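You operate a simulated robot arm through the tools that you are given. There is no shell and no other tool.

You run a simulated two-armed robot. Do the job below in one go: nothing can be reset, and whatever is moved stays where it is left.

Task
Put the yellow spring and grey block away, then free the black base.
Fine: lift both off the stack into the green-handled drawer and shut it; the red lever goes to OPEN last; base, cams and blue block stay in the nest. Where these are worked on the way, their far stop is far enough and under half their travel is too little: green-handled drawer.
Where things are to end (x, y in the base frame): yellow spring within 6 cm of [87, 2]; grey block within 6 cm of [97, -5].

It is judged by the outcome, as a careful person would: the job done as asked, and still so three seconds after it is handed in. It fails if anything else is knocked over, pushed out of place, dropped, spilled or broken.

Robot
Two 7-joint arms with fingered hands on one trunk that stands fixed in place. Base frame: the origin is at the foot of the trunk, x ahead of it, y to its left, z up. Units: cm, degrees, N and s.
The left shoulder is at [5, 21.4, 86.9], the right one opposite. With the tool pointing down near the work surface each hand reaches from about 40 to 90 cm from the base axis, measured 20 degrees to its own side. Payload 3 kg a hand.
Tool frame (each hand has its own): the origin (TCP) lies between the finger pads and is the grasp point; the fingertips stand 2.6 cm ahead of it; z points along the fingers, y is the line along which they close. Largest opening 13.2 cm; the body of the gripper starts 7.3 cm behind the TCP. The gripper is a hand of 3 fingers: y runs from the thumb to the fingers, the wrist lies at [0, 0, -22.9] in the tool frame, and closing takes about 1.5 s.
Orientation is that of the tool frame in the base frame, as a unit quaternion [x, y, z, w]. With the fingers straight down and closing along the base's y, the tool's x points along the base's -x, its y along +y and its z along -z.

Tools
- The arms move only by the tool step_arm. It takes "left_plan", "right_plan" or both (then of equal length, played together; a hand with none holds still); each is a list of rows, each a list of 7 numbers: the turn, a rotation vector about the tool's x, y, z in units of 4 degrees (1.0 is 4 degrees), then the shift along the tool's x, y, z in units of 20 mm (1.0 is 20 mm), then the gripper command, from -1 (fully open) to 1 (shut), values between in proportion. In form: [[ax, ay, az, tx, ty, tz, fingers], ...]. A call has 1 to 20 rows; each row shifts and turns the commanded pose from where the row before left it, along the tool's axes as they then stand. A call with a number of a shift or a turn outside -1 to 1 is refused whole. A row lasts 0.2 s, in which the tool goes at most 5 cm and 8.6 degrees; a call with a longer step from one row to the next is refused whole, and so is a gripper value outside its range. A pose out of reach is approached as far as the arm can. The call stops where the force on the tool passes 90 N (or 10 N more than at its start, if that is more) or the arm is blocked; 0.2 s more then pass. Each finger travels about 7.2 cm/s and halts on what it meets, pressing with about 34 N; the grip force reading is that of the motor and also rises with nothing between the fingers. The clock runs only during rows and for 0.2 s after the last one: add rows that do not move to give the fingers time. The reply holds the time, the measured pose of the TCP, the force on the tool along the base axes, the opening and the grip force, in the units named above and with some noise, with the torque about the TCP (base axes, N m) and any sound that the robot's microphone picked up.
- Cameras (640 x 400 px; columns grow to the right, rows downward): "scene" is now at [3.4, -2.23, 152.16]; the picture's right is [-0.24, -0.97, 0.00], its down [-0.65, 0.16, -0.74] and it looks along [0.72, -0.18, -0.67] (base axes); focal length 312 px, centre (320, 200). "left" rides on the left gripper at [-6.2, 0.3, -9.2] in its tool frame; the picture's right is [-0.05, -1.00, 0.00], its down [0.83, -0.04, -0.56] and it looks along [0.55, -0.03, 0.83] (tool axes); focal length 230 px, centre (320, 200). "right" rides on the right gripper at [6.2, 0.3, -9.2] in its tool frame; the picture's right is [-0.05, 1.00, 0.00], its down [-0.83, -0.04, -0.56] and it looks along [-0.55, -0.03, 0.83] (tool axes); focal length 230 px, centre (320, 200). There is no depth. A picture from a camera that has moved, and an enlarged one, comes with that camera's place and axes in the base frame and with its lens. The place of the scene camera against the robot may be out by one fixed shift of up to 2.5 cm in any direction.
- grab_frame(camera): a new picture of that camera. The clock stands still meanwhile.
- grasp_type(shape, hand): the hand has 3 fingers and takes this shape, open, in about a second: jaw (thumb against the fingers, like two jaws); tri (thumb and two fingers); tip (a fingertip pinch); poke (one finger out to press); point (the index stretched); flat (the hand flat); cup (the hand cupped); fist (a fist). The gripper value then closes the fingers along that shape, each until it touches; the sizes above hold for jaw. It gives what a move gives, with no picture.
- aim_head(pan, tilt): turns the head with the scene camera to pan (to the left, within 86 degrees either way) and tilt (down, from -29 to 69), counted from straight ahead of the robot. It gives what a move gives.
- enlarge(camera, box): a new picture of the part [left, top, right, bottom] of that camera's present view, enlarged. The clock stands still meanwhile.
- hand_in(): hands the job in; it is judged then, once.

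Nothing tells you positions but the pictures and the camera data. Unless the task says otherwise, let go and move clear before handing in.

The tools are called after "Call:" as name(argument=value, ...) on one line, values as JSON. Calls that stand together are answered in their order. step_arm: Moves the arms, as the interface text tells. Its arguments: {"type":"object","properties":{"left_plan":{"type":"array"},"right_plan":{"type":"array"}},"required":[]} The other tools are called the same way: grasp_type (shape, hand) gives the hand a shape; aim_head (pan, tilt) turns the head that bears the scene camera; grab_frame (camera) takes a picture; enlarge (camera, box) takes an enlarged picture of a part of a camera's view; hand_in () hands the job in.

At the start:

```text
time_s: 0.0
left_tcp_pos: [51.66, 13.39, 116.79]
left_ee_rot: [0.058, 0.998, 0.0, -0.001]
left_wrist_force: [0.1, -0.3, -0.8]
left_moment: [0.02, 0.0, 0.03]
left_finger_gap: 13.18
left_grasp_force: 0.0
left_shape: jaw
right_tcp_pos: [45.48, -27.87, 118.46]
right_ee_rot: [0.058, 0.998, 0.0, 0.0]
right_wrist_force: [0.1, -0.3, 0.2]
right_moment: [0.01, 0.02, -0.01]
right_finger_gap: 13.19
right_grasp_force: 0.1
right_shape: jaw
head pan, tilt: [-13.7, 42.2]
```

scene: 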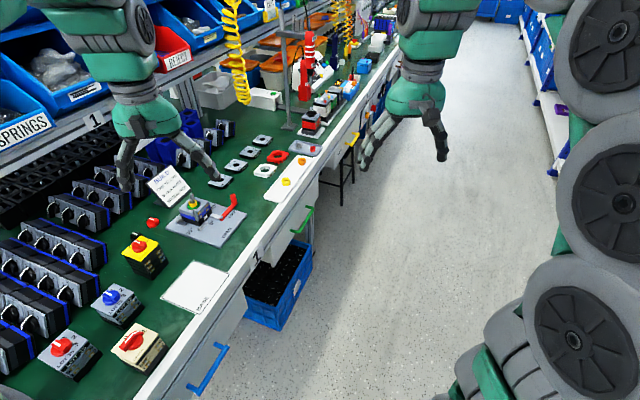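
right: 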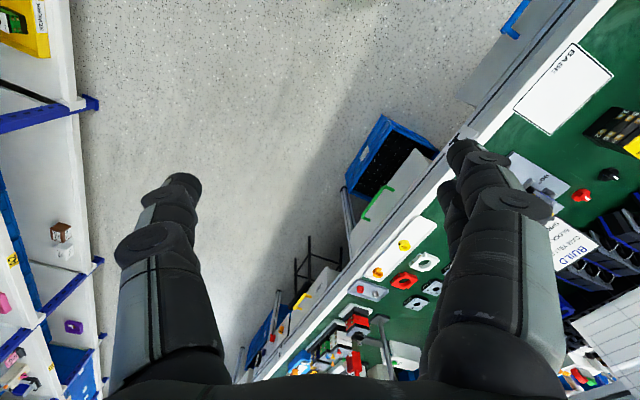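
left: 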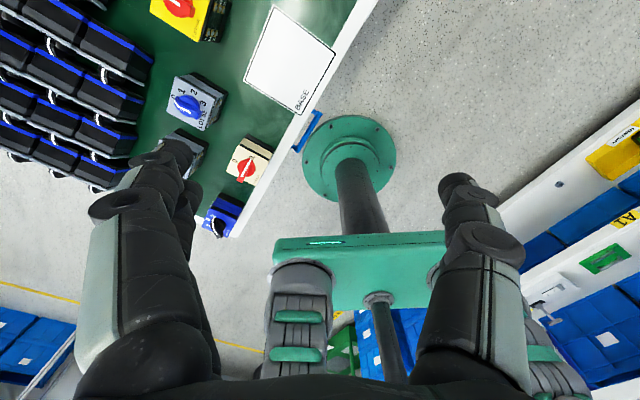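

The bench runs diagonally ahead of the robot. There is a grey fixture with a small stack and a red lever, and a green-handled drawer under the bench edge. I'll look closer at these first.

Call:
enlarge(camera="scene", box=[140, 160, 260, 260])

Call:
enlarge(camera="scene", box=[220, 180, 340, 280])

Call:
enlarge(camera="right", box=[320, 100, 640, 300])

```text
4.00 times, centred on (200, 210) of scene
camera zoom: at [3.4, -2.23, 152.16], right [-0.24, -0.97, 0.0], down [-0.65, 0.16, -0.74], along [0.72, -0.18, -0.67], focal length 1248 px, centre (800, 160)
```

zoom: 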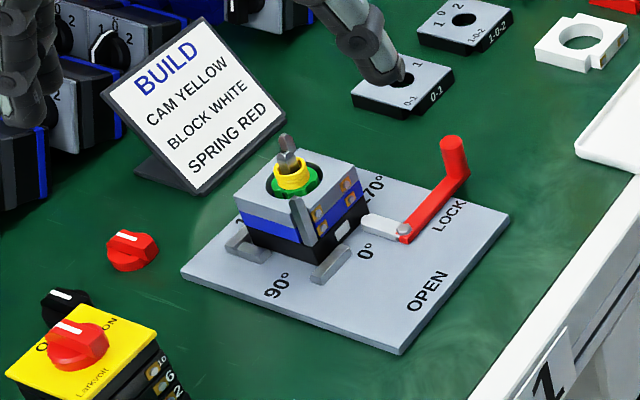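

```text
4.00 times, centred on (280, 230) of scene
camera zoom: at [3.4, -2.23, 152.16], right [-0.24, -0.97, 0.0], down [-0.65, 0.16, -0.74], along [0.72, -0.18, -0.67], focal length 1248 px, centre (480, 80)
```

zoom: 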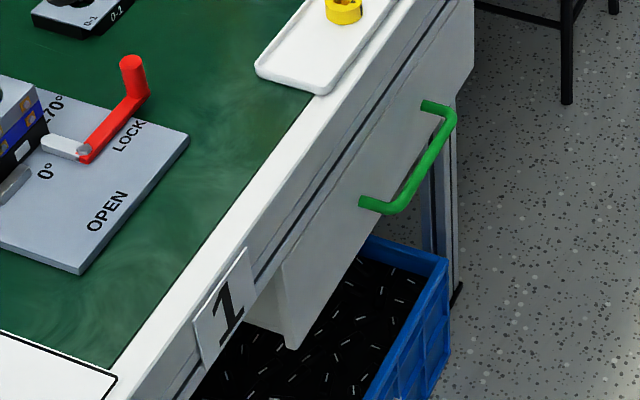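

```text
2.00 times, centred on (480, 200) of right
camera zoom: at [39.42, -26.73, 127.69], right [0.17, 0.99, 0.0], down [0.82, -0.14, 0.56], along [0.55, -0.09, -0.83], focal length 460 px, centre (0, 200)
```

zoom: 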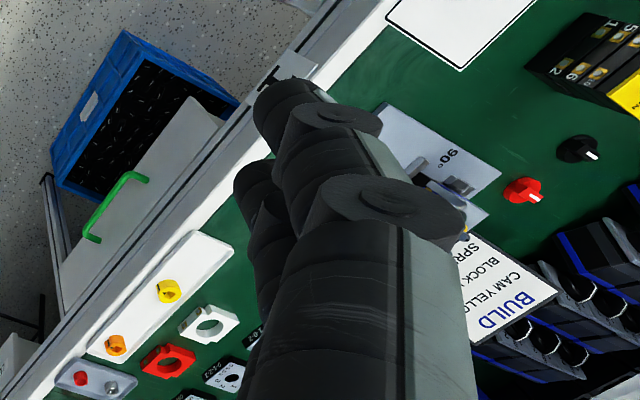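

The stack seems to be a black base, blue block, grey block with a green cam, and the yellow spring on top. I want a sharper view of the stack, lever and drawer before moving anything.

Call:
enlarge(camera="scene", box=[176, 190, 240, 230])

Call:
enlarge(camera="scene", box=[260, 200, 340, 250])

Call:
enlarge(camera="scene", box=[220, 130, 340, 205])

```text
10.00 times, centred on (208, 210) of scene
camera zoom: at [3.4, -2.23, 152.16], right [-0.24, -0.97, 0.0], down [-0.65, 0.16, -0.74], along [0.72, -0.18, -0.67], focal length 3119 px, centre (1440, 100)
```

zoom: 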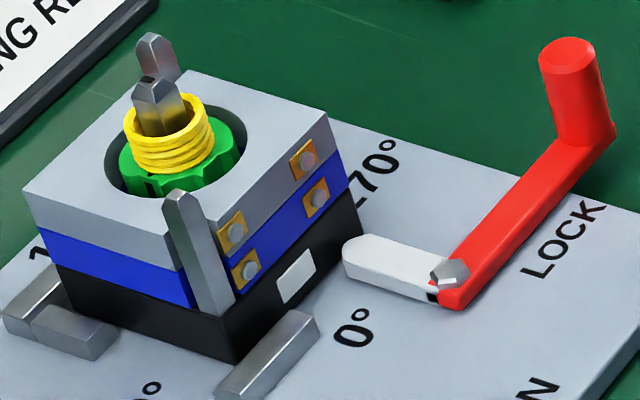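

```text
8.00 times, centred on (300, 225) of scene
camera zoom: at [3.4, -2.23, 152.16], right [-0.24, -0.97, 0.0], down [-0.65, 0.16, -0.74], along [0.72, -0.18, -0.67], focal length 2495 px, centre (480, 0)
```

zoom: 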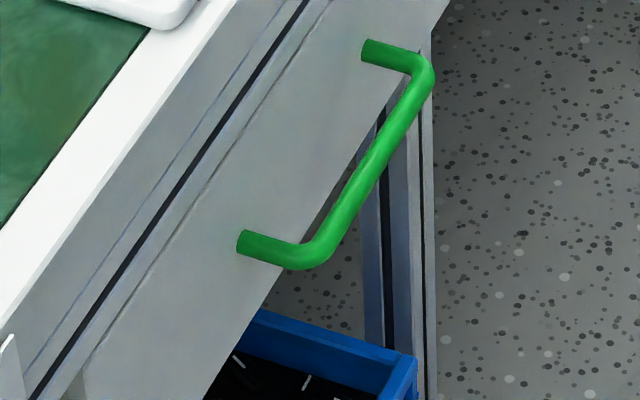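

```text
5.33 times, centred on (280, 168) of scene
camera zoom: at [3.4, -2.23, 152.16], right [-0.24, -0.97, 0.0], down [-0.65, 0.16, -0.74], along [0.72, -0.18, -0.67], focal length 1664 px, centre (533, 373)
```

zoom: 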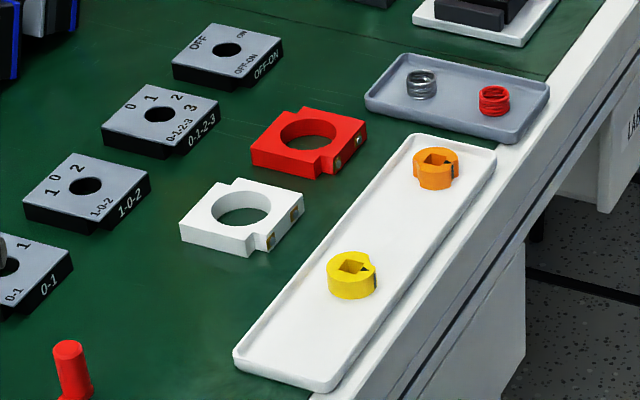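

The stack sits near [80, 18] on a bench top at about z = 80. The bench edge runs along roughly [0.8, -0.6], and the green handle is near [73, -13]. I'll turn both hands to the bench direction and bring each one high over its workplace to get better views.

Call:
step_arm(left_plan=[[0, 0, 0.95, 0, 0, 0, -1], [0, 0, 0.95, 0, 0, 0, -1], [0, 0, 0.95, 0, 0, 0, -1], [0, 0, 0.95, 0, 0, 0, -1], [0, 0, 0.95, 0, 0, 0, -1], [0, 0, 0.95, 0, 0, 0, -1], [0, 0, 0.95, 0, 0, 0, -1], [0, 0, 0.95, 0, 0, 0, -1], [0, 0, 0, -0.83, 0.86, 0.49, -1], [0, 0, 0, -0.83, 0.86, 0.49, -1], [0, 0, 0, -0.83, 0.86, 0.49, -1], [0, 0, 0, -0.83, 0.86, 0.49, -1], [0, 0, 0, -0.83, 0.86, 0.49, -1], [0, 0, 0, -0.83, 0.86, 0.49, -1], [0, 0, 0, -0.83, 0.86, 0.49, -1], [0, 0, 0, -0.83, 0.86, 0.49, -1], [0, 0, 0, -0.83, 0.86, 0.49, -1], [0, 0, 0, -0.83, 0.86, 0.49, -1], [0, 0, 0, -0.83, 0.86, 0.49, -1], [0, 0, 0, -0.83, 0.86, 0.49, -1]], right_plan=[[0, 0, 0.95, 0, 0, 0, -1], [0, 0, 0.95, 0, 0, 0, -1], [0, 0, 0.95, 0, 0, 0, -1], [0, 0, 0.95, 0, 0, 0, -1], [0, 0, 0.95, 0, 0, 0, -1], [0, 0, 0.95, 0, 0, 0, -1], [0, 0, 0.95, 0, 0, 0, -1], [0, 0, 0.95, 0, 0, 0, -1], [0, 0, 0, -0.58, 0.583, 0.98, -1], [0, 0, 0, -0.58, 0.583, 0.98, -1], [0, 0, 0, -0.58, 0.583, 0.98, -1], [0, 0, 0, -0.58, 0.583, 0.98, -1], [0, 0, 0, -0.58, 0.583, 0.98, -1], [0, 0, 0, -0.58, 0.583, 0.98, -1], [0, 0, 0, -0.58, 0.583, 0.98, -1], [0, 0, 0, -0.58, 0.583, 0.98, -1], [0, 0, 0, -0.58, 0.583, 0.98, -1], [0, 0, 0, -0.58, 0.583, 0.98, -1], [0, 0, 0, -0.58, 0.583, 0.98, -1], [0, 0, 0, -0.58, 0.583, 0.98, -1]])

```text
time_s: 4.2
left_tcp_pos: [77.55, 17.37, 105.85]
left_ee_rot: [0.319, 0.948, 0.0, 0.003]
left_wrist_force: [0.4, 0.0, 0.1]
left_moment: [0.02, 0.0, 0.02]
left_finger_gap: 13.2
left_grasp_force: 0.1
left_shape: jaw
left hand out of reach, approached as far as the arm can: row 20
right_tcp_pos: [65.09, -25.13, 95.09]
right_ee_rot: [0.319, 0.948, 0.0, 0.0]
right_wrist_force: [-1.0, 0.6, 0.1]
right_moment: [0.02, 0.01, 0.0]
right_finger_gap: 13.2
right_grasp_force: 0.1
right_shape: jaw
head pan, tilt: [-13.7, 42.2]
```

Both hands are in viewing positions. Now I'll take pictures to triangulate the stack and the handle.

Call:
grab_frame(camera="left")

Call:
grab_frame(camera="right")

Call:
grab_frame(camera="scene")

```text
taken
camera left: at [82.82, 13.84, 115.02], right [-0.56, -0.83, 0.0], down [-0.69, 0.47, 0.55], along [-0.46, 0.31, -0.83], focal length 230 px, centre (320, 200)
```

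left: 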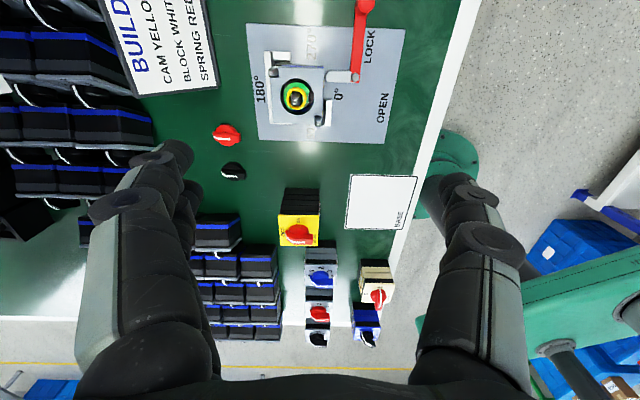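

```text
taken
camera right: at [60.32, -21.01, 104.36], right [0.64, 0.76, 0.0], down [0.63, -0.54, 0.56], along [0.43, -0.36, -0.83], focal length 230 px, centre (320, 200)
```

right: 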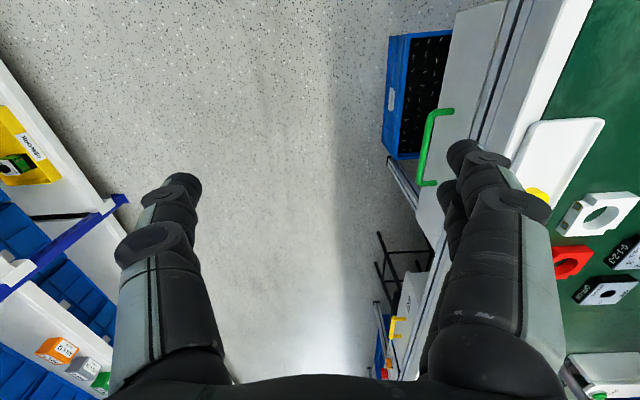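

```text
taken
```

scene: 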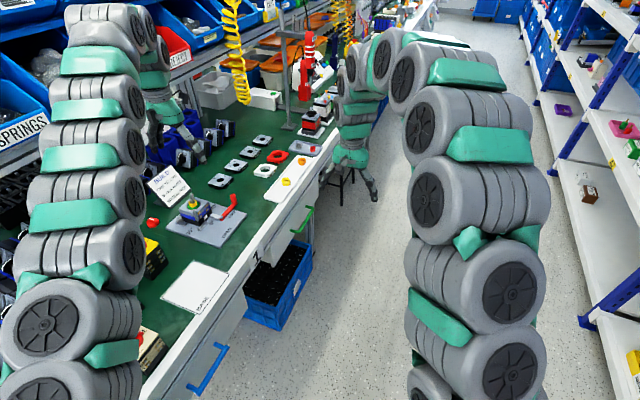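

Call:
enlarge(camera="left", box=[240, 50, 400, 150])

Call:
enlarge(camera="left", box=[280, 0, 440, 100])

Call:
enlarge(camera="right", box=[380, 80, 540, 200])

Call:
enlarge(camera="scene", box=[140, 160, 300, 260])

Call:
enlarge(camera="scene", box=[250, 140, 410, 240])

```text
4.00 times, centred on (320, 100) of left
camera zoom: at [82.82, 13.84, 115.02], right [-0.56, -0.83, 0.0], down [-0.69, 0.47, 0.55], along [-0.46, 0.31, -0.83], focal length 920 px, centre (320, 600)
```

zoom: 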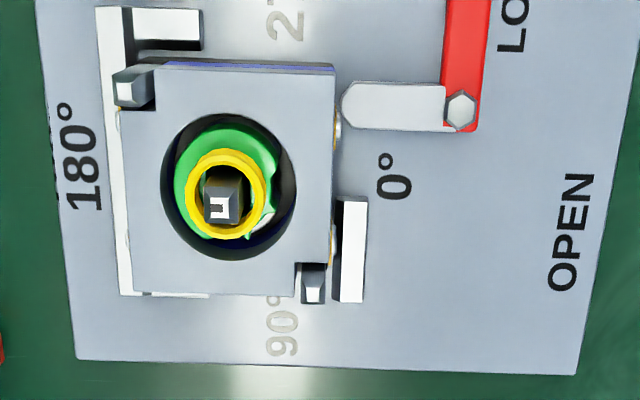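

```text
4.00 times, centred on (360, 50) of left
camera zoom: at [82.82, 13.84, 115.02], right [-0.56, -0.83, 0.0], down [-0.69, 0.47, 0.55], along [-0.46, 0.31, -0.83], focal length 920 px, centre (160, 800)
```

zoom: 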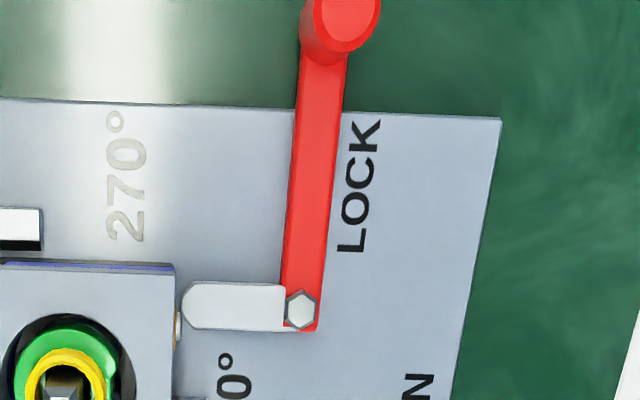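

```text
3.33 times, centred on (460, 140) of right
camera zoom: at [60.32, -21.01, 104.36], right [0.64, 0.76, 0.0], down [0.63, -0.54, 0.56], along [0.43, -0.36, -0.83], focal length 767 px, centre (-147, 400)
```

zoom: 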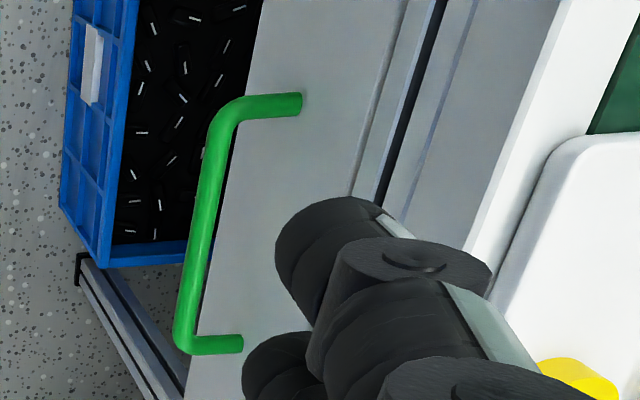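

```text
4.00 times, centred on (220, 210) of scene
camera zoom: at [3.4, -2.23, 152.16], right [-0.24, -0.97, 0.0], down [-0.65, 0.16, -0.74], along [0.72, -0.18, -0.67], focal length 1248 px, centre (720, 160)
```

zoom: 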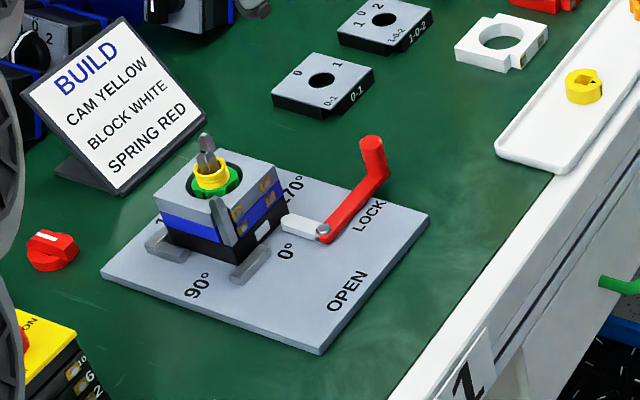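

```text
4.00 times, centred on (330, 190) of scene
camera zoom: at [3.4, -2.23, 152.16], right [-0.24, -0.97, 0.0], down [-0.65, 0.16, -0.74], along [0.72, -0.18, -0.67], focal length 1248 px, centre (280, 240)
```

zoom: 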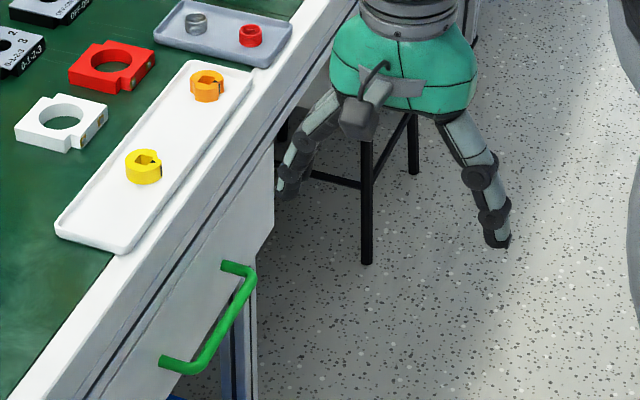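

With bench directions e = [0.797, -0.604] and n = [0.604, 0.797], I put the stack near [80.4, 18.8] and the handle bar around [84, -17, 66]. I'll lower the left hand for a second view. The right hand gets turned to point level into the bench so it can take the handle from the front.

Call:
step_arm(left_plan=[[0, 0, 0, 0, 0, 1, -1], [0, 0, 0, 0, 0, 1, -1], [0, 0, 0, 0, 0, 1, -1], [0, 0, 0, 0, 0, 1, -1], [0, 0, 0, 0, 0, 0, -1], [0, 0, 0, 0, 0, 0, -1], [0, 0, 0, 0, 0, 0, -1], [0, 0, 0, 0, 0, 0, -1], [0, 0, 0, 0, 0, 0, -1], [0, 0, 0, 0, 0, 0, -1], [0, 0, 0, 0, 0, 0, -1], [0, 0, 0, 0, 0, 0, -1], [0, 0, 0, 0, 0, 0, -1], [0, 0, 0, 0, 0, 0, -1], [0, 0, 0, 0, 0, 0, -1], [0, 0, 0, 0, 0, 0, -1], [0, 0, 0, 0, 0, 0, -1], [0, 0, 0, 0, 0, 0, -1], [0, 0, 0, 0, 0, 0, -1], [0, 0, 0, 0, 0, 0, -1]], right_plan=[[-1, 0, 0, 0, 0, 0, -1], [-1, 0, 0, 0, 0, 0, -1], [-1, 0, 0, 0, 0, 0, -1], [-1, 0, 0, 0, 0, 0, -1], [-1, 0, 0, 0, 0, 0, -1], [-1, 0, 0, 0, 0, 0, -1], [-1, 0, 0, 0, 0, 0, -1], [-1, 0, 0, 0, 0, 0, -1], [-1, 0, 0, 0, 0, 0, -1], [-1, 0, 0, 0, 0, 0, -1], [-1, 0, 0, 0, 0, 0, -1], [-1, 0, 0, 0, 0, 0, -1], [-1, 0, 0, 0, 0, 0, -1], [-1, 0, 0, 0, 0, 0, -1], [-1, 0, 0, 0, 0, 0, -1], [-1, 0, 0, 0, 0, 0, -1], [-1, 0, 0, 0, 0, 0, -1], [-1, 0, 0, 0, 0, 0, -1], [-1, 0, 0, 0, 0, 0, -1], [-1, 0, 0, 0, 0, 0, -1]])

Call:
enlarge(camera="left", box=[200, 40, 440, 190])

Call:
grab_frame(camera="right")

Call:
grab_frame(camera="scene")

```text
time_s: 8.4
left_tcp_pos: [77.55, 17.23, 97.75]
left_ee_rot: [0.318, 0.948, 0.0, 0.0]
left_wrist_force: [-0.3, -0.1, 0.4]
left_moment: [-0.01, -0.03, 0.0]
left_finger_gap: 13.18
left_grasp_force: 0.0
left_shape: jaw
right_tcp_pos: [65.15, -25.1, 94.82]
right_ee_rot: [0.244, 0.726, 0.609, 0.205]
right_wrist_force: [0.6, 1.2, 0.6]
right_moment: [0.0, 0.01, 0.0]
right_finger_gap: 13.18
right_grasp_force: 0.1
right_shape: jaw
head pan, tilt: [-13.7, 42.2]
```

```text
2.67 times, centred on (320, 115) of left
camera zoom: at [82.83, 13.75, 106.98], right [-0.56, -0.83, 0.0], down [-0.69, 0.47, 0.56], along [-0.46, 0.31, -0.83], focal length 614 px, centre (320, 427)
```

zoom: 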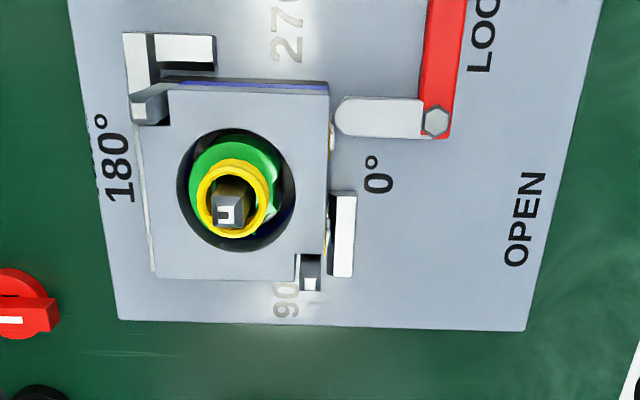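

```text
taken
camera right: at [54.77, -28.49, 96.8], right [0.15, 0.11, 0.98], down [0.33, -0.94, 0.05], along [0.93, 0.31, -0.17], focal length 230 px, centre (320, 200)
```

right: 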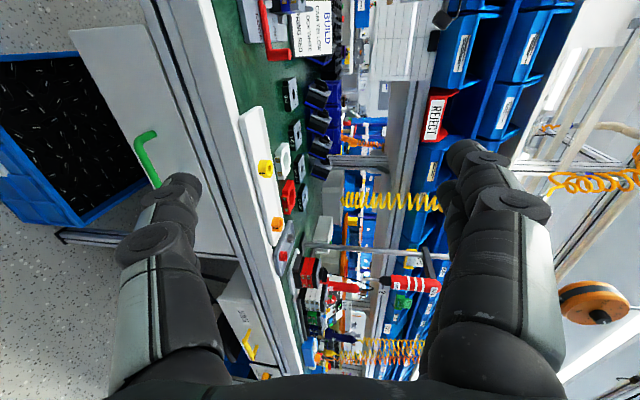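

```text
taken
```

scene: 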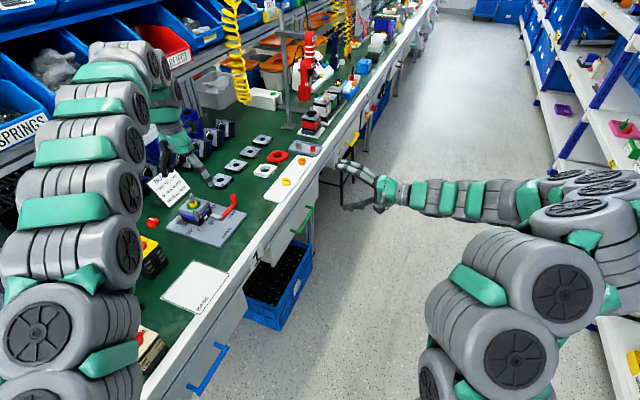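

I'm moving the left hand sideways to get a wider baseline on the stack. The right hand finishes levelling and goes down towards the handle height, staying well clear of the bench.

Call:
step_arm(left_plan=[[0, 0, 0, 0, -1, 0, -1], [0, 0, 0, 0, -1, 0, -1], [0, 0, 0, 0, -1, 0, -1], [0, 0, 0, 0, 0, 0, -1], [0, 0, 0, 0, 0, 0, -1], [0, 0, 0, 0, 0, 0, -1], [0, 0, 0, 0, 0, 0, -1], [0, 0, 0, 0, 0, 0, -1], [0, 0, 0, 0, 0, 0, -1], [0, 0, 0, 0, 0, 0, -1], [0, 0, 0, 0, 0, 0, -1], [0, 0, 0, 0, 0, 0, -1], [0, 0, 0, 0, 0, 0, -1]], right_plan=[[-1, 0, 0, 0, 0, 0, -1], [-1, 0, 0, 0, 0, 0, -1], [-0.5, 0, 0, 0, 0, 0, -1], [0, 0, 0, -0.4, -1, 0.15, -1], [0, 0, 0, -0.4, -1, 0.15, -1], [0, 0, 0, -0.4, -1, 0.15, -1], [0, 0, 0, -0.4, -1, 0.15, -1], [0, 0, 0, -0.4, -1, 0.15, -1], [0, 0, 0, -0.4, -1, 0.15, -1], [0, 0, 0, -0.4, -1, 0.15, -1], [0, 0, 0, -0.4, -1, 0.15, -1], [0, 0, 0, -0.4, -1, 0.15, -1], [0, 0, 0, -0.4, -1, 0.15, -1]])

Call:
enlarge(camera="left", box=[120, 40, 360, 190])

Call:
grab_frame(camera="right")

Call:
grab_frame(camera="scene")

```text
time_s: 11.2
left_tcp_pos: [73.94, 12.56, 98.01]
left_ee_rot: [0.318, 0.948, 0.0, 0.0]
left_wrist_force: [0.1, 0.7, -0.1]
left_moment: [-0.03, 0.0, 0.05]
left_finger_gap: 13.19
left_grasp_force: 0.0
left_shape: jaw
right_tcp_pos: [73.17, -27.55, 75.03]
right_ee_rot: [0.225, 0.67, 0.671, 0.225]
right_wrist_force: [0.1, -0.7, 0.0]
right_moment: [-0.02, 0.02, 0.04]
right_finger_gap: 13.19
right_grasp_force: 0.1
right_shape: jaw
head pan, tilt: [-13.7, 42.2]
```

```text
2.67 times, centred on (240, 115) of left
camera zoom: at [79.19, 9.13, 107.11], right [-0.56, -0.83, 0.0], down [-0.69, 0.47, 0.56], along [-0.46, 0.31, -0.83], focal length 614 px, centre (533, 427)
```

zoom: 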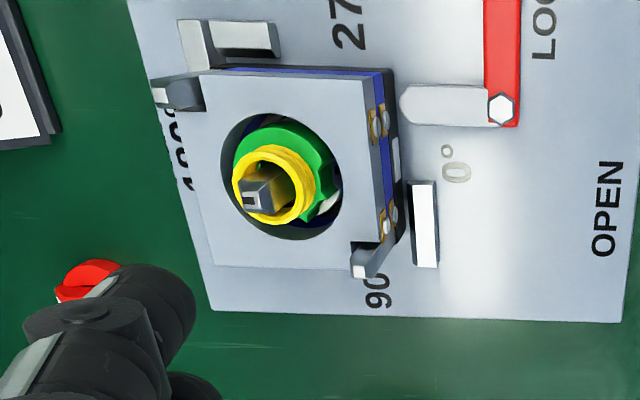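

```text
taken
camera right: at [62.84, -31.11, 75.47], right [0.04, -0.03, 1.0], down [0.33, -0.94, -0.04], along [0.94, 0.33, -0.03], focal length 230 px, centre (320, 200)
```

right: 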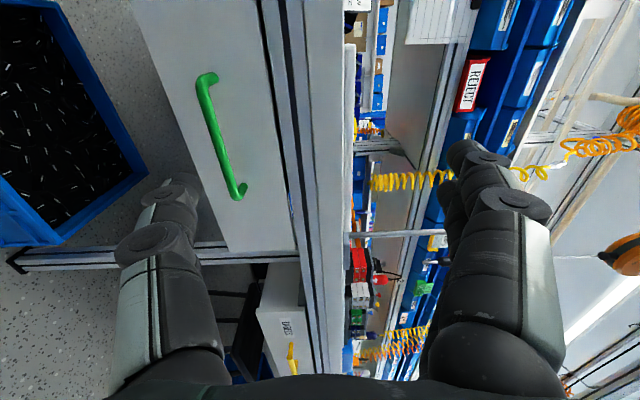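

```text
taken
```

scene: 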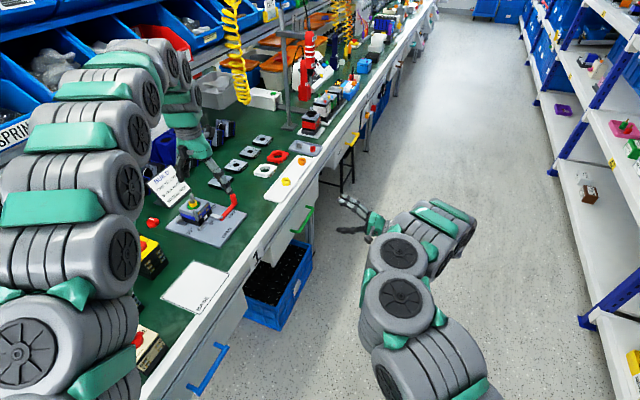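

The stack is now well located: centre [80.25, 19.0], grey block top z≈84, spring top z≈85, spindle top z≈87. Next I'll zoom on the handle from the right hand.

Call:
enlarge(camera="right", box=[140, 60, 300, 220])

Call:
enlarge(camera="scene", box=[250, 150, 410, 250])

```text
2.50 times, centred on (220, 140) of right
camera zoom: at [62.84, -31.11, 75.47], right [0.04, -0.03, 1.0], down [0.33, -0.94, -0.04], along [0.94, 0.33, -0.03], focal length 575 px, centre (570, 350)
```

zoom: 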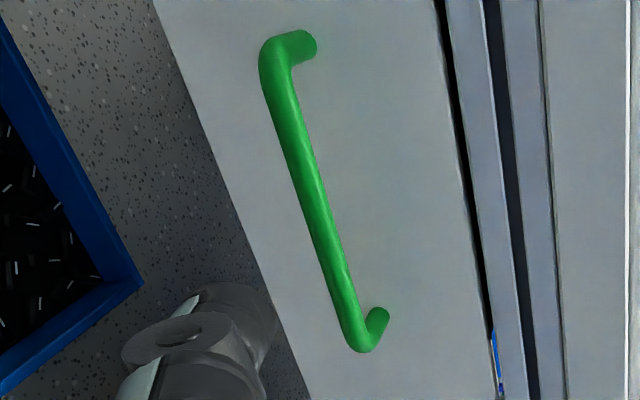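

```text
4.00 times, centred on (330, 200) of scene
camera zoom: at [3.4, -2.23, 152.16], right [-0.24, -0.97, 0.0], down [-0.65, 0.16, -0.74], along [0.72, -0.18, -0.67], focal length 1248 px, centre (280, 200)
```

zoom: 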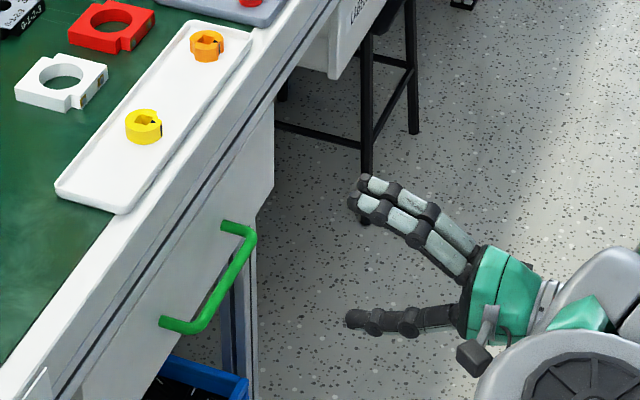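

The handle bar runs from about [79.2, -12.7] to [91, -20] at z≈63.8 and stands about 3 cm off the drawer front. I'll bring the right hand level with it and check before closing in.

Call:
step_arm(right_plan=[[0, 0, 0, -0.237, -0.935, 0.65, -1], [0, 0, 0, -0.237, -0.935, 0.65, -1], [0, 0, 0, -0.237, -0.935, 0.65, -1], [0, 0, 0, -0.237, -0.935, 0.65, -1], [0, 0, 0, -0.237, -0.935, 0.65, -1], [0, 0, 0, -0.237, -0.935, 0.65, -0.5], [0, 0, 0, 0, 0, 0, -0.3], [0, 0, 0, 0, 0, 0, -0.3]])

Call:
grab_frame(camera="right")

Call:
enlarge(camera="scene", box=[250, 150, 410, 250])

```text
time_s: 13.0
left_tcp_pos: [73.89, 12.56, 97.97]
left_ee_rot: [0.318, 0.948, 0.0, 0.001]
left_wrist_force: [0.0, 0.4, 0.4]
left_moment: [0.01, 0.02, 0.04]
left_finger_gap: 13.22
left_grasp_force: 0.0
left_shape: jaw
right_tcp_pos: [80.11, -23.01, 63.61]
right_ee_rot: [0.225, 0.67, 0.67, 0.226]
right_wrist_force: [0.3, -0.2, -0.1]
right_moment: [0.0, -0.01, -0.01]
right_finger_gap: 8.61
right_grasp_force: 0.0
right_shape: jaw
head pan, tilt: [-13.7, 42.2]
```

```text
taken
camera right: at [69.66, -26.61, 64.01], right [0.04, -0.03, 1.0], down [0.33, -0.94, -0.04], along [0.94, 0.33, -0.03], focal length 230 px, centre (320, 200)
```

right: 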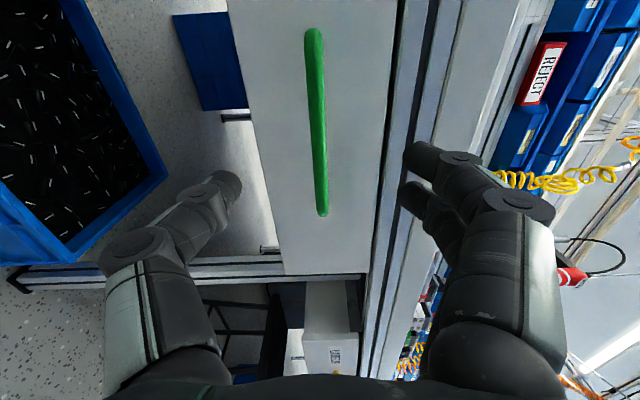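

```text
4.00 times, centred on (330, 200) of scene
camera zoom: at [3.4, -2.23, 152.16], right [-0.24, -0.97, 0.0], down [-0.65, 0.16, -0.74], along [0.72, -0.18, -0.67], focal length 1248 px, centre (280, 200)
```

zoom: 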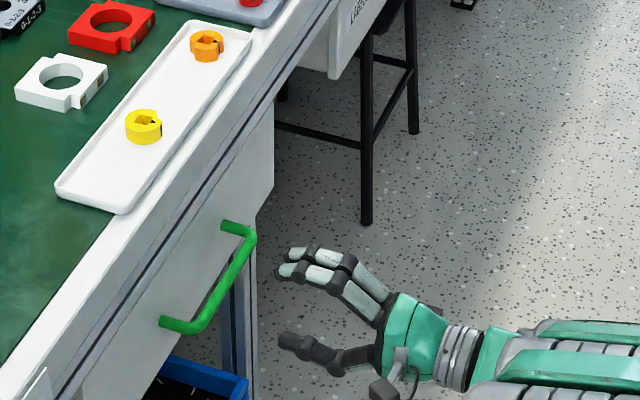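

The bar lines up with the hand's centre (z≈63.4). I'll move in 7 cm and close on it.

Call:
step_arm(right_plan=[[0, 0, 0, 0, 0, 0.875, -0.3], [0, 0, 0, 0, 0, 0.875, -0.3], [0, 0, 0, 0, 0, 0.875, -0.3], [0, 0, 0, 0, 0, 0.875, -0.3], [0, 0, 0, 0, 0, 0, -0.3]])

Call:
grab_frame(camera="right")

```text
time_s: 14.2
left_tcp_pos: [73.94, 12.58, 97.96]
left_ee_rot: [0.318, 0.948, 0.0, -0.001]
left_wrist_force: [0.1, -0.5, 0.0]
left_moment: [0.0, 0.02, 0.0]
left_finger_gap: 13.19
left_grasp_force: 0.0
left_shape: jaw
right_tcp_pos: [84.27, -17.47, 63.62]
right_ee_rot: [0.225, 0.67, 0.671, 0.225]
right_wrist_force: [-0.5, -0.4, 0.2]
right_moment: [0.01, -0.01, -0.02]
right_finger_gap: 8.64
right_grasp_force: 0.1
right_shape: jaw
head pan, tilt: [-13.7, 42.2]
```

```text
taken
camera right: at [73.86, -21.08, 64.05], right [0.04, -0.03, 1.0], down [0.33, -0.94, -0.04], along [0.94, 0.33, -0.03], focal length 230 px, centre (320, 200)
```

right: 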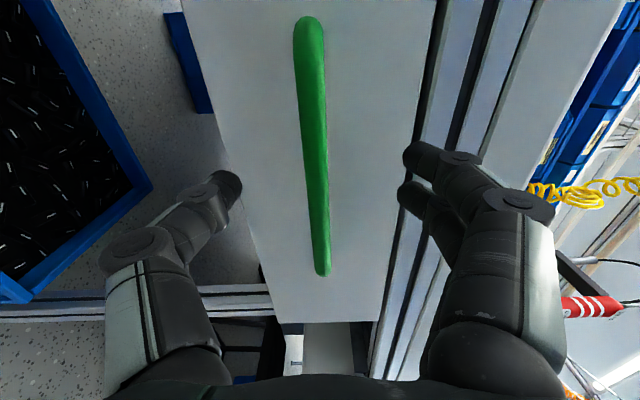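

Call:
step_arm(right_plan=[[0, 0, 0, 0, 0, 0, 0.3], [0, 0, 0, 0, 0, 0, 1], [0, 0, 0, 0, 0, 0, 1], [0, 0, 0, 0, 0, 0, 1], [0, 0, 0, 0, 0, 0, 1], [0, 0, 0, 0, 0, 0, 1], [0, 0, 0, 0, 0, 0, 1]])

Call:
grab_frame(camera="right")

```text
time_s: 15.8
left_tcp_pos: [73.8, 12.59, 98.01]
left_ee_rot: [0.318, 0.948, 0.001, -0.001]
left_wrist_force: [-0.1, -0.1, -1.3]
left_moment: [0.0, 0.0, 0.01]
left_finger_gap: 13.17
left_grasp_force: 0.1
left_shape: jaw
right_tcp_pos: [84.28, -17.53, 63.67]
right_ee_rot: [0.225, 0.671, 0.67, 0.225]
right_wrist_force: [-0.8, 0.6, -0.7]
right_moment: [-0.04, 0.02, -0.01]
right_finger_gap: 0.45
right_grasp_force: 34.1
right_shape: jaw
head pan, tilt: [-13.7, 42.2]
```

```text
taken
camera right: at [73.86, -21.07, 64.07], right [0.04, -0.03, 1.0], down [0.33, -0.94, -0.04], along [0.94, 0.33, -0.03], focal length 230 px, centre (320, 200)
```

right: 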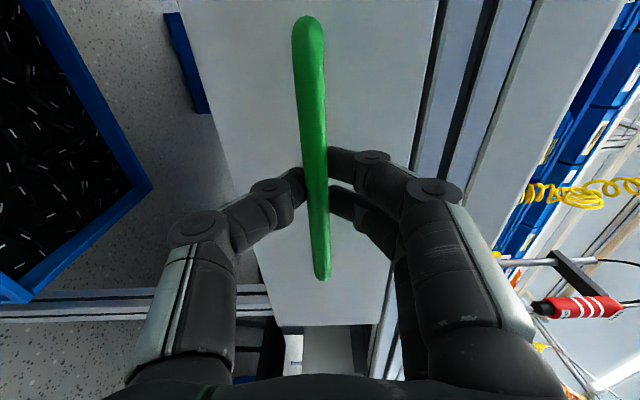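

The fingers are closed on the bar. I'll pull the drawer out gently along -n and watch the force.

Call:
step_arm(right_plan=[[0, 0, 0, 0, 0, -0.3, 1], [0, 0, 0, 0, 0, -0.5, 1], [0, 0, 0, 0, 0, -0.6, 1], [0, 0, 0, 0, 0, -0.6, 1], [0, 0, 0, 0, 0, 0, 1]])

Call:
grab_frame(camera="right")

Call:
enlarge(camera="scene", box=[240, 150, 400, 250])

```text
time_s: 17.0
left_tcp_pos: [73.83, 12.68, 98.0]
left_ee_rot: [0.318, 0.948, 0.0, 0.0]
left_wrist_force: [-0.1, 0.2, -1.1]
left_moment: [0.01, 0.0, -0.01]
left_finger_gap: 13.2
left_grasp_force: 0.1
left_shape: jaw
right_tcp_pos: [81.92, -20.61, 63.63]
right_ee_rot: [0.225, 0.67, 0.67, 0.225]
right_wrist_force: [-0.1, -0.6, 0.5]
right_moment: [-0.03, 0.01, 0.0]
right_finger_gap: 0.1
right_grasp_force: 34.1
right_shape: jaw
head pan, tilt: [-13.7, 42.2]
```

```text
taken
camera right: at [71.51, -24.16, 64.03], right [0.04, -0.03, 1.0], down [0.33, -0.94, -0.04], along [0.94, 0.33, -0.03], focal length 230 px, centre (320, 200)
```

right: 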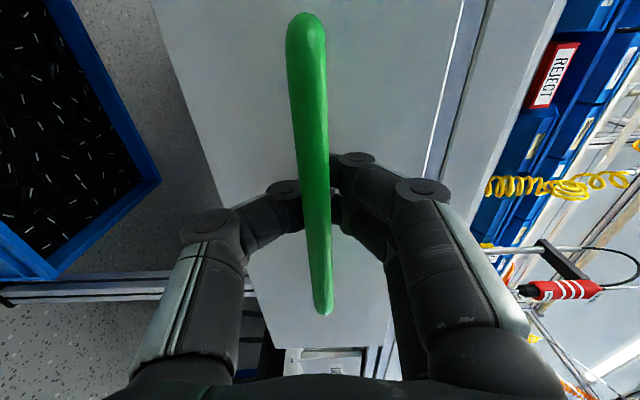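

```text
4.00 times, centred on (320, 200) of scene
camera zoom: at [3.39, -2.23, 152.16], right [-0.24, -0.97, 0.0], down [-0.65, 0.16, -0.74], along [0.72, -0.18, -0.67], focal length 1248 px, centre (320, 200)
```

zoom: 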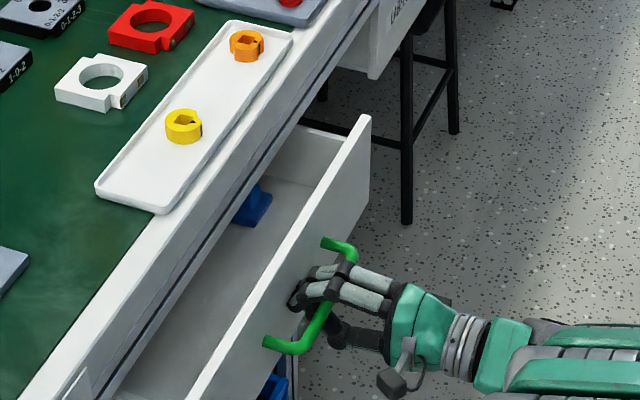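

The drawer slides easily and has come about 6–7 cm, with the bar caged in the hand. I'll keep pulling slowly.

Call:
step_arm(right_plan=[[0, 0, 0, 0, 0, -0.4, 1], [0, 0, 0, 0, 0, -0.5, 1], [0, 0, 0, 0, 0, -0.5, 1], [0, 0, 0, 0, 0, -0.5, 1], [0, 0, 0, 0, 0, -0.5, 1], [0, 0, 0, 0, 0, -0.5, 1], [0, 0, 0, 0, 0, -0.5, 1], [0, 0, 0, 0, 0, -0.5, 1], [0, 0, 0, 0, 0, -0.4, 1], [0, 0, 0, 0, 0, -0.2, 1], [0, 0, 0, 0, 0, 0, 1]])

Call:
grab_frame(camera="right")

Call:
grab_frame(camera="scene")

```text
time_s: 19.4
left_tcp_pos: [73.88, 12.58, 97.91]
left_ee_rot: [0.318, 0.948, -0.001, -0.001]
left_wrist_force: [0.7, 0.4, 0.4]
left_moment: [-0.02, -0.02, -0.01]
left_finger_gap: 13.18
left_grasp_force: 0.1
left_shape: jaw
right_tcp_pos: [76.64, -27.87, 63.64]
right_ee_rot: [0.226, 0.67, 0.67, 0.226]
right_wrist_force: [0.9, 0.2, -1.5]
right_moment: [-0.02, -0.02, 0.02]
right_finger_gap: 0.09
right_grasp_force: 34.2
right_shape: jaw
head pan, tilt: [-13.7, 42.2]
```

```text
taken
camera right: at [66.13, -31.37, 64.02], right [0.04, -0.03, 1.0], down [0.33, -0.94, -0.04], along [0.94, 0.33, -0.03], focal length 230 px, centre (320, 200)
```

right: 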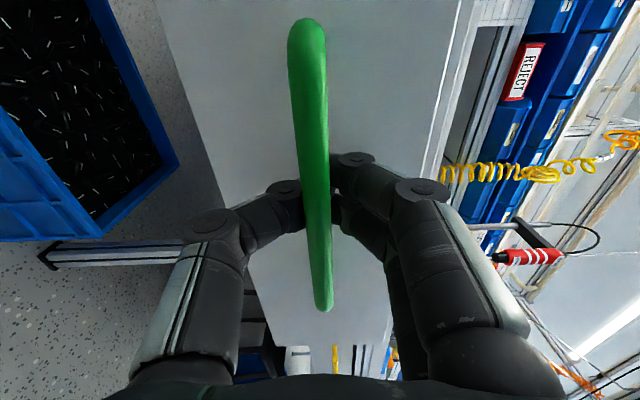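

```text
taken
```

scene: 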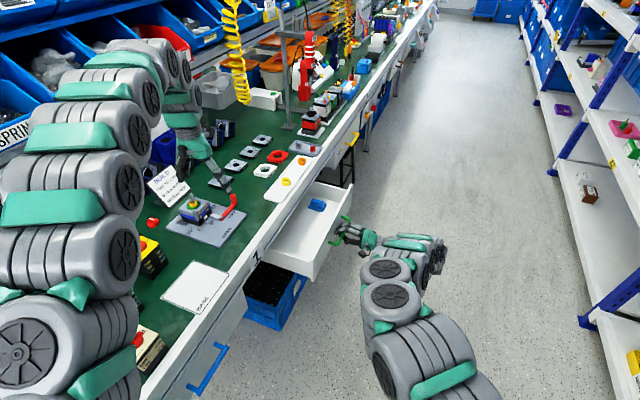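

The drawer is about 15 cm open and there is a small blue item inside. I'll continue to the far stop.

Call:
step_arm(right_plan=[[0, 0, 0, 0, 0, -0.3, 1], [0, 0, 0, 0, 0, -0.4, 1], [0, 0, 0, 0, 0, -0.4, 1], [0, 0, 0, 0, 0, -0.4, 1], [0, 0, 0, 0, 0, -0.4, 1], [0, 0, 0, 0, 0, -0.4, 1], [0, 0, 0, 0, 0, -0.4, 1], [0, 0, 0, 0, 0, -0.4, 1], [0, 0, 0, 0, 0, -0.4, 1], [0, 0, 0, 0, 0, -0.4, 1], [0, 0, 0, 0, 0, -0.4, 1], [0, 0, 0, 0, 0, -0.2, 1], [0, 0, 0, 0, 0, 0, 1]])

Call:
grab_frame(camera="right")

Call:
grab_frame(camera="scene")

```text
time_s: 22.2
left_tcp_pos: [73.95, 12.53, 98.06]
left_ee_rot: [0.318, 0.948, 0.0, 0.0]
left_wrist_force: [-0.9, -0.8, 0.2]
left_moment: [-0.06, 0.0, 0.0]
left_finger_gap: 13.19
left_grasp_force: 0.0
left_shape: jaw
right_tcp_pos: [71.11, -34.99, 63.62]
right_ee_rot: [0.224, 0.671, 0.671, 0.224]
right_wrist_force: [0.3, -0.3, -1.7]
right_moment: [-0.02, 0.02, 0.01]
right_finger_gap: 0.09
right_grasp_force: 34.0
right_shape: jaw
head pan, tilt: [-13.7, 42.2]
```

```text
taken
camera right: at [60.64, -38.49, 64.07], right [0.04, -0.03, 1.0], down [0.33, -0.94, -0.04], along [0.94, 0.33, -0.03], focal length 230 px, centre (320, 200)
```

right: 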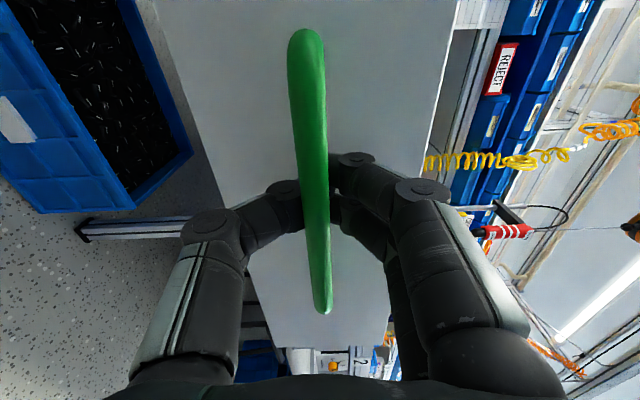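

```text
taken
```

scene: 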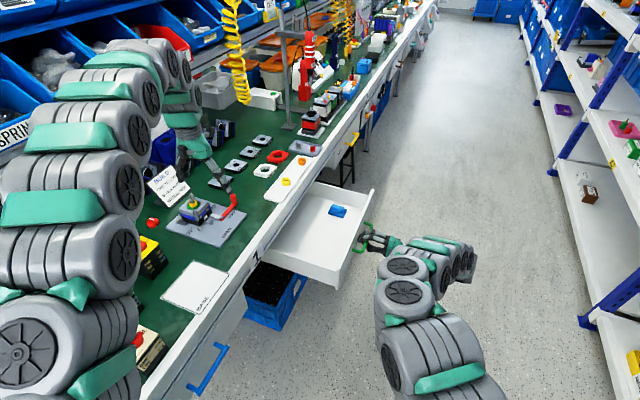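

About 24 cm out, no stop felt yet. I'll pull on a little further.

Call:
step_arm(right_plan=[[0, 0, 0, 0, 0, -0.3, 1], [0, 0, 0, 0, 0, -0.4, 1], [0, 0, 0, 0, 0, -0.4, 1], [0, 0, 0, 0, 0, -0.4, 1], [0, 0, 0, 0, 0, -0.4, 1], [0, 0, 0, 0, 0, -0.4, 1], [0, 0, 0, 0, 0, -0.4, 1], [0, 0, 0, 0, 0, -0.4, 1], [0, 0, 0, 0, 0, -0.4, 1], [0, 0, 0, 0, 0, -0.2, 1], [0, 0, 0, 0, 0, 0, 1]])

Call:
grab_frame(camera="right")

Call:
grab_frame(camera="scene")

```text
time_s: 24.6
left_tcp_pos: [73.95, 12.77, 97.98]
left_ee_rot: [0.317, 0.948, 0.001, 0.0]
left_wrist_force: [-0.6, 0.4, -0.6]
left_moment: [0.02, 0.0, -0.02]
left_finger_gap: 13.2
left_grasp_force: 0.0
left_shape: jaw
right_tcp_pos: [66.9, -40.33, 63.81]
right_ee_rot: [0.223, 0.671, 0.672, 0.222]
right_wrist_force: [40.6, 48.3, -9.0]
right_moment: [0.21, -0.16, -0.04]
right_finger_gap: 0.0
right_grasp_force: 34.2
right_shape: jaw
head pan, tilt: [-13.7, 42.2]
```

```text
taken
camera right: at [56.43, -43.96, 64.12], right [0.04, -0.03, 1.0], down [0.34, -0.94, -0.04], along [0.94, 0.34, -0.03], focal length 230 px, centre (320, 200)
```

right: 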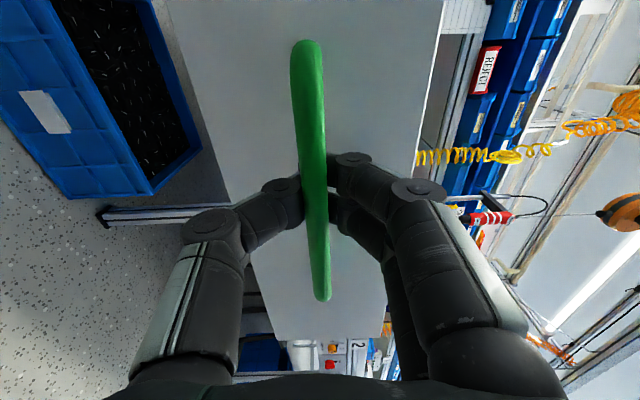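

```text
taken
```

scene: 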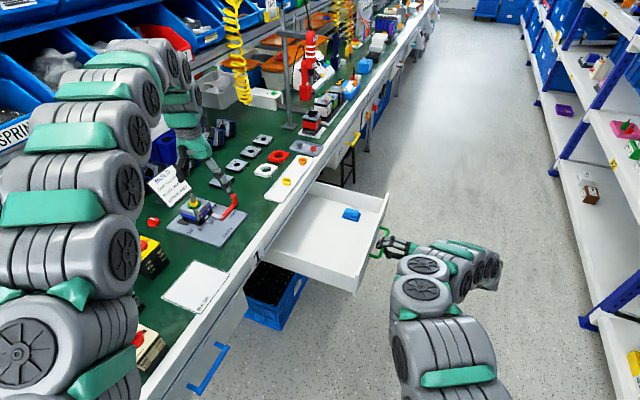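

I've hit the far stop (63 N), with the drawer about 30 cm open. I'll ease off, open the fingers and back the right hand away.

Call:
step_arm(right_plan=[[0, 0, 0, 0, 0, 0.3, 1], [0, 0, 0, 0, 0, 0, 0.6], [0, 0, 0, 0, 0, -0.05, 0.2], [0, 0, 0, 0, 0, 0, -0.2], [0, 0, 0, 0, 0, 0, -0.4], [0, 0, 0, 0, 0, 0, -0.4], [0, 0, 0, 0, 0, -0.4, -0.4], [0, 0, 0, 0, 0, -0.6, -0.4], [0, 0, 0, 0, 0, -0.8, -0.4], [0, 0, 0, 0, 0, -0.8, -0.4], [0, 0, 0, 0, 0, -0.8, -0.4], [0, 0, 0, 0, 0, -0.8, -0.4], [0, 0, 0, 0, 0, -0.8, -0.4], [0, 0, 0, 0, 0, -0.8, -0.4]])

Call:
grab_frame(camera="right")

Call:
grab_frame(camera="scene")

Call:
enlarge(camera="scene", box=[250, 170, 410, 310])

```text
time_s: 27.6
left_tcp_pos: [73.95, 12.53, 97.97]
left_ee_rot: [0.318, 0.948, 0.0, 0.0]
left_wrist_force: [0.1, 0.4, -0.1]
left_moment: [0.03, -0.03, 0.0]
left_finger_gap: 13.16
left_grasp_force: 0.0
left_shape: jaw
right_tcp_pos: [60.02, -49.77, 63.51]
right_ee_rot: [0.226, 0.67, 0.671, 0.225]
right_wrist_force: [0.1, 0.8, 0.2]
right_moment: [0.0, 0.02, 0.01]
right_finger_gap: 9.19
right_grasp_force: 0.0
right_shape: jaw
head pan, tilt: [-13.7, 42.2]
```

```text
taken
camera right: at [49.57, -53.22, 63.93], right [0.04, -0.03, 1.0], down [0.33, -0.94, -0.04], along [0.94, 0.33, -0.03], focal length 230 px, centre (320, 200)
```

right: 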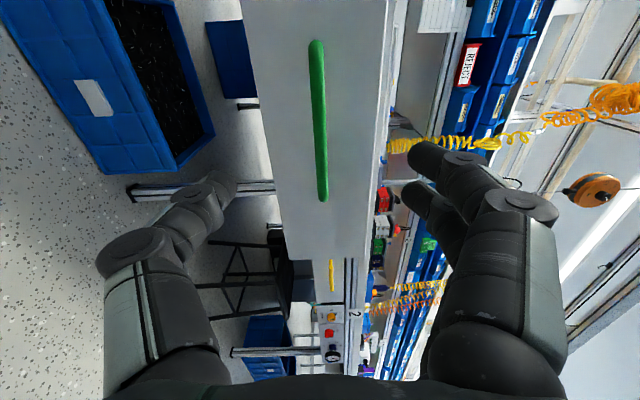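

```text
taken
```

scene: 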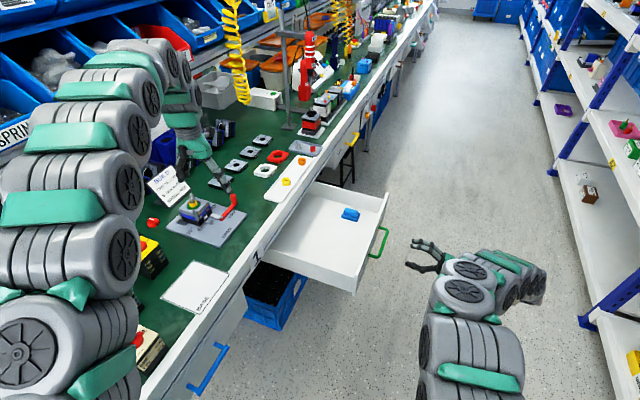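

```text
2.86 times, centred on (330, 240) of scene
camera zoom: at [3.4, -2.22, 152.16], right [-0.24, -0.97, 0.0], down [-0.65, 0.16, -0.74], along [0.72, -0.18, -0.67], focal length 891 px, centre (291, 86)
```

zoom: 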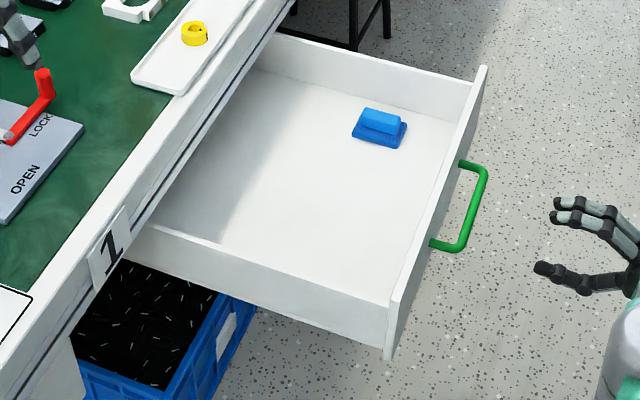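

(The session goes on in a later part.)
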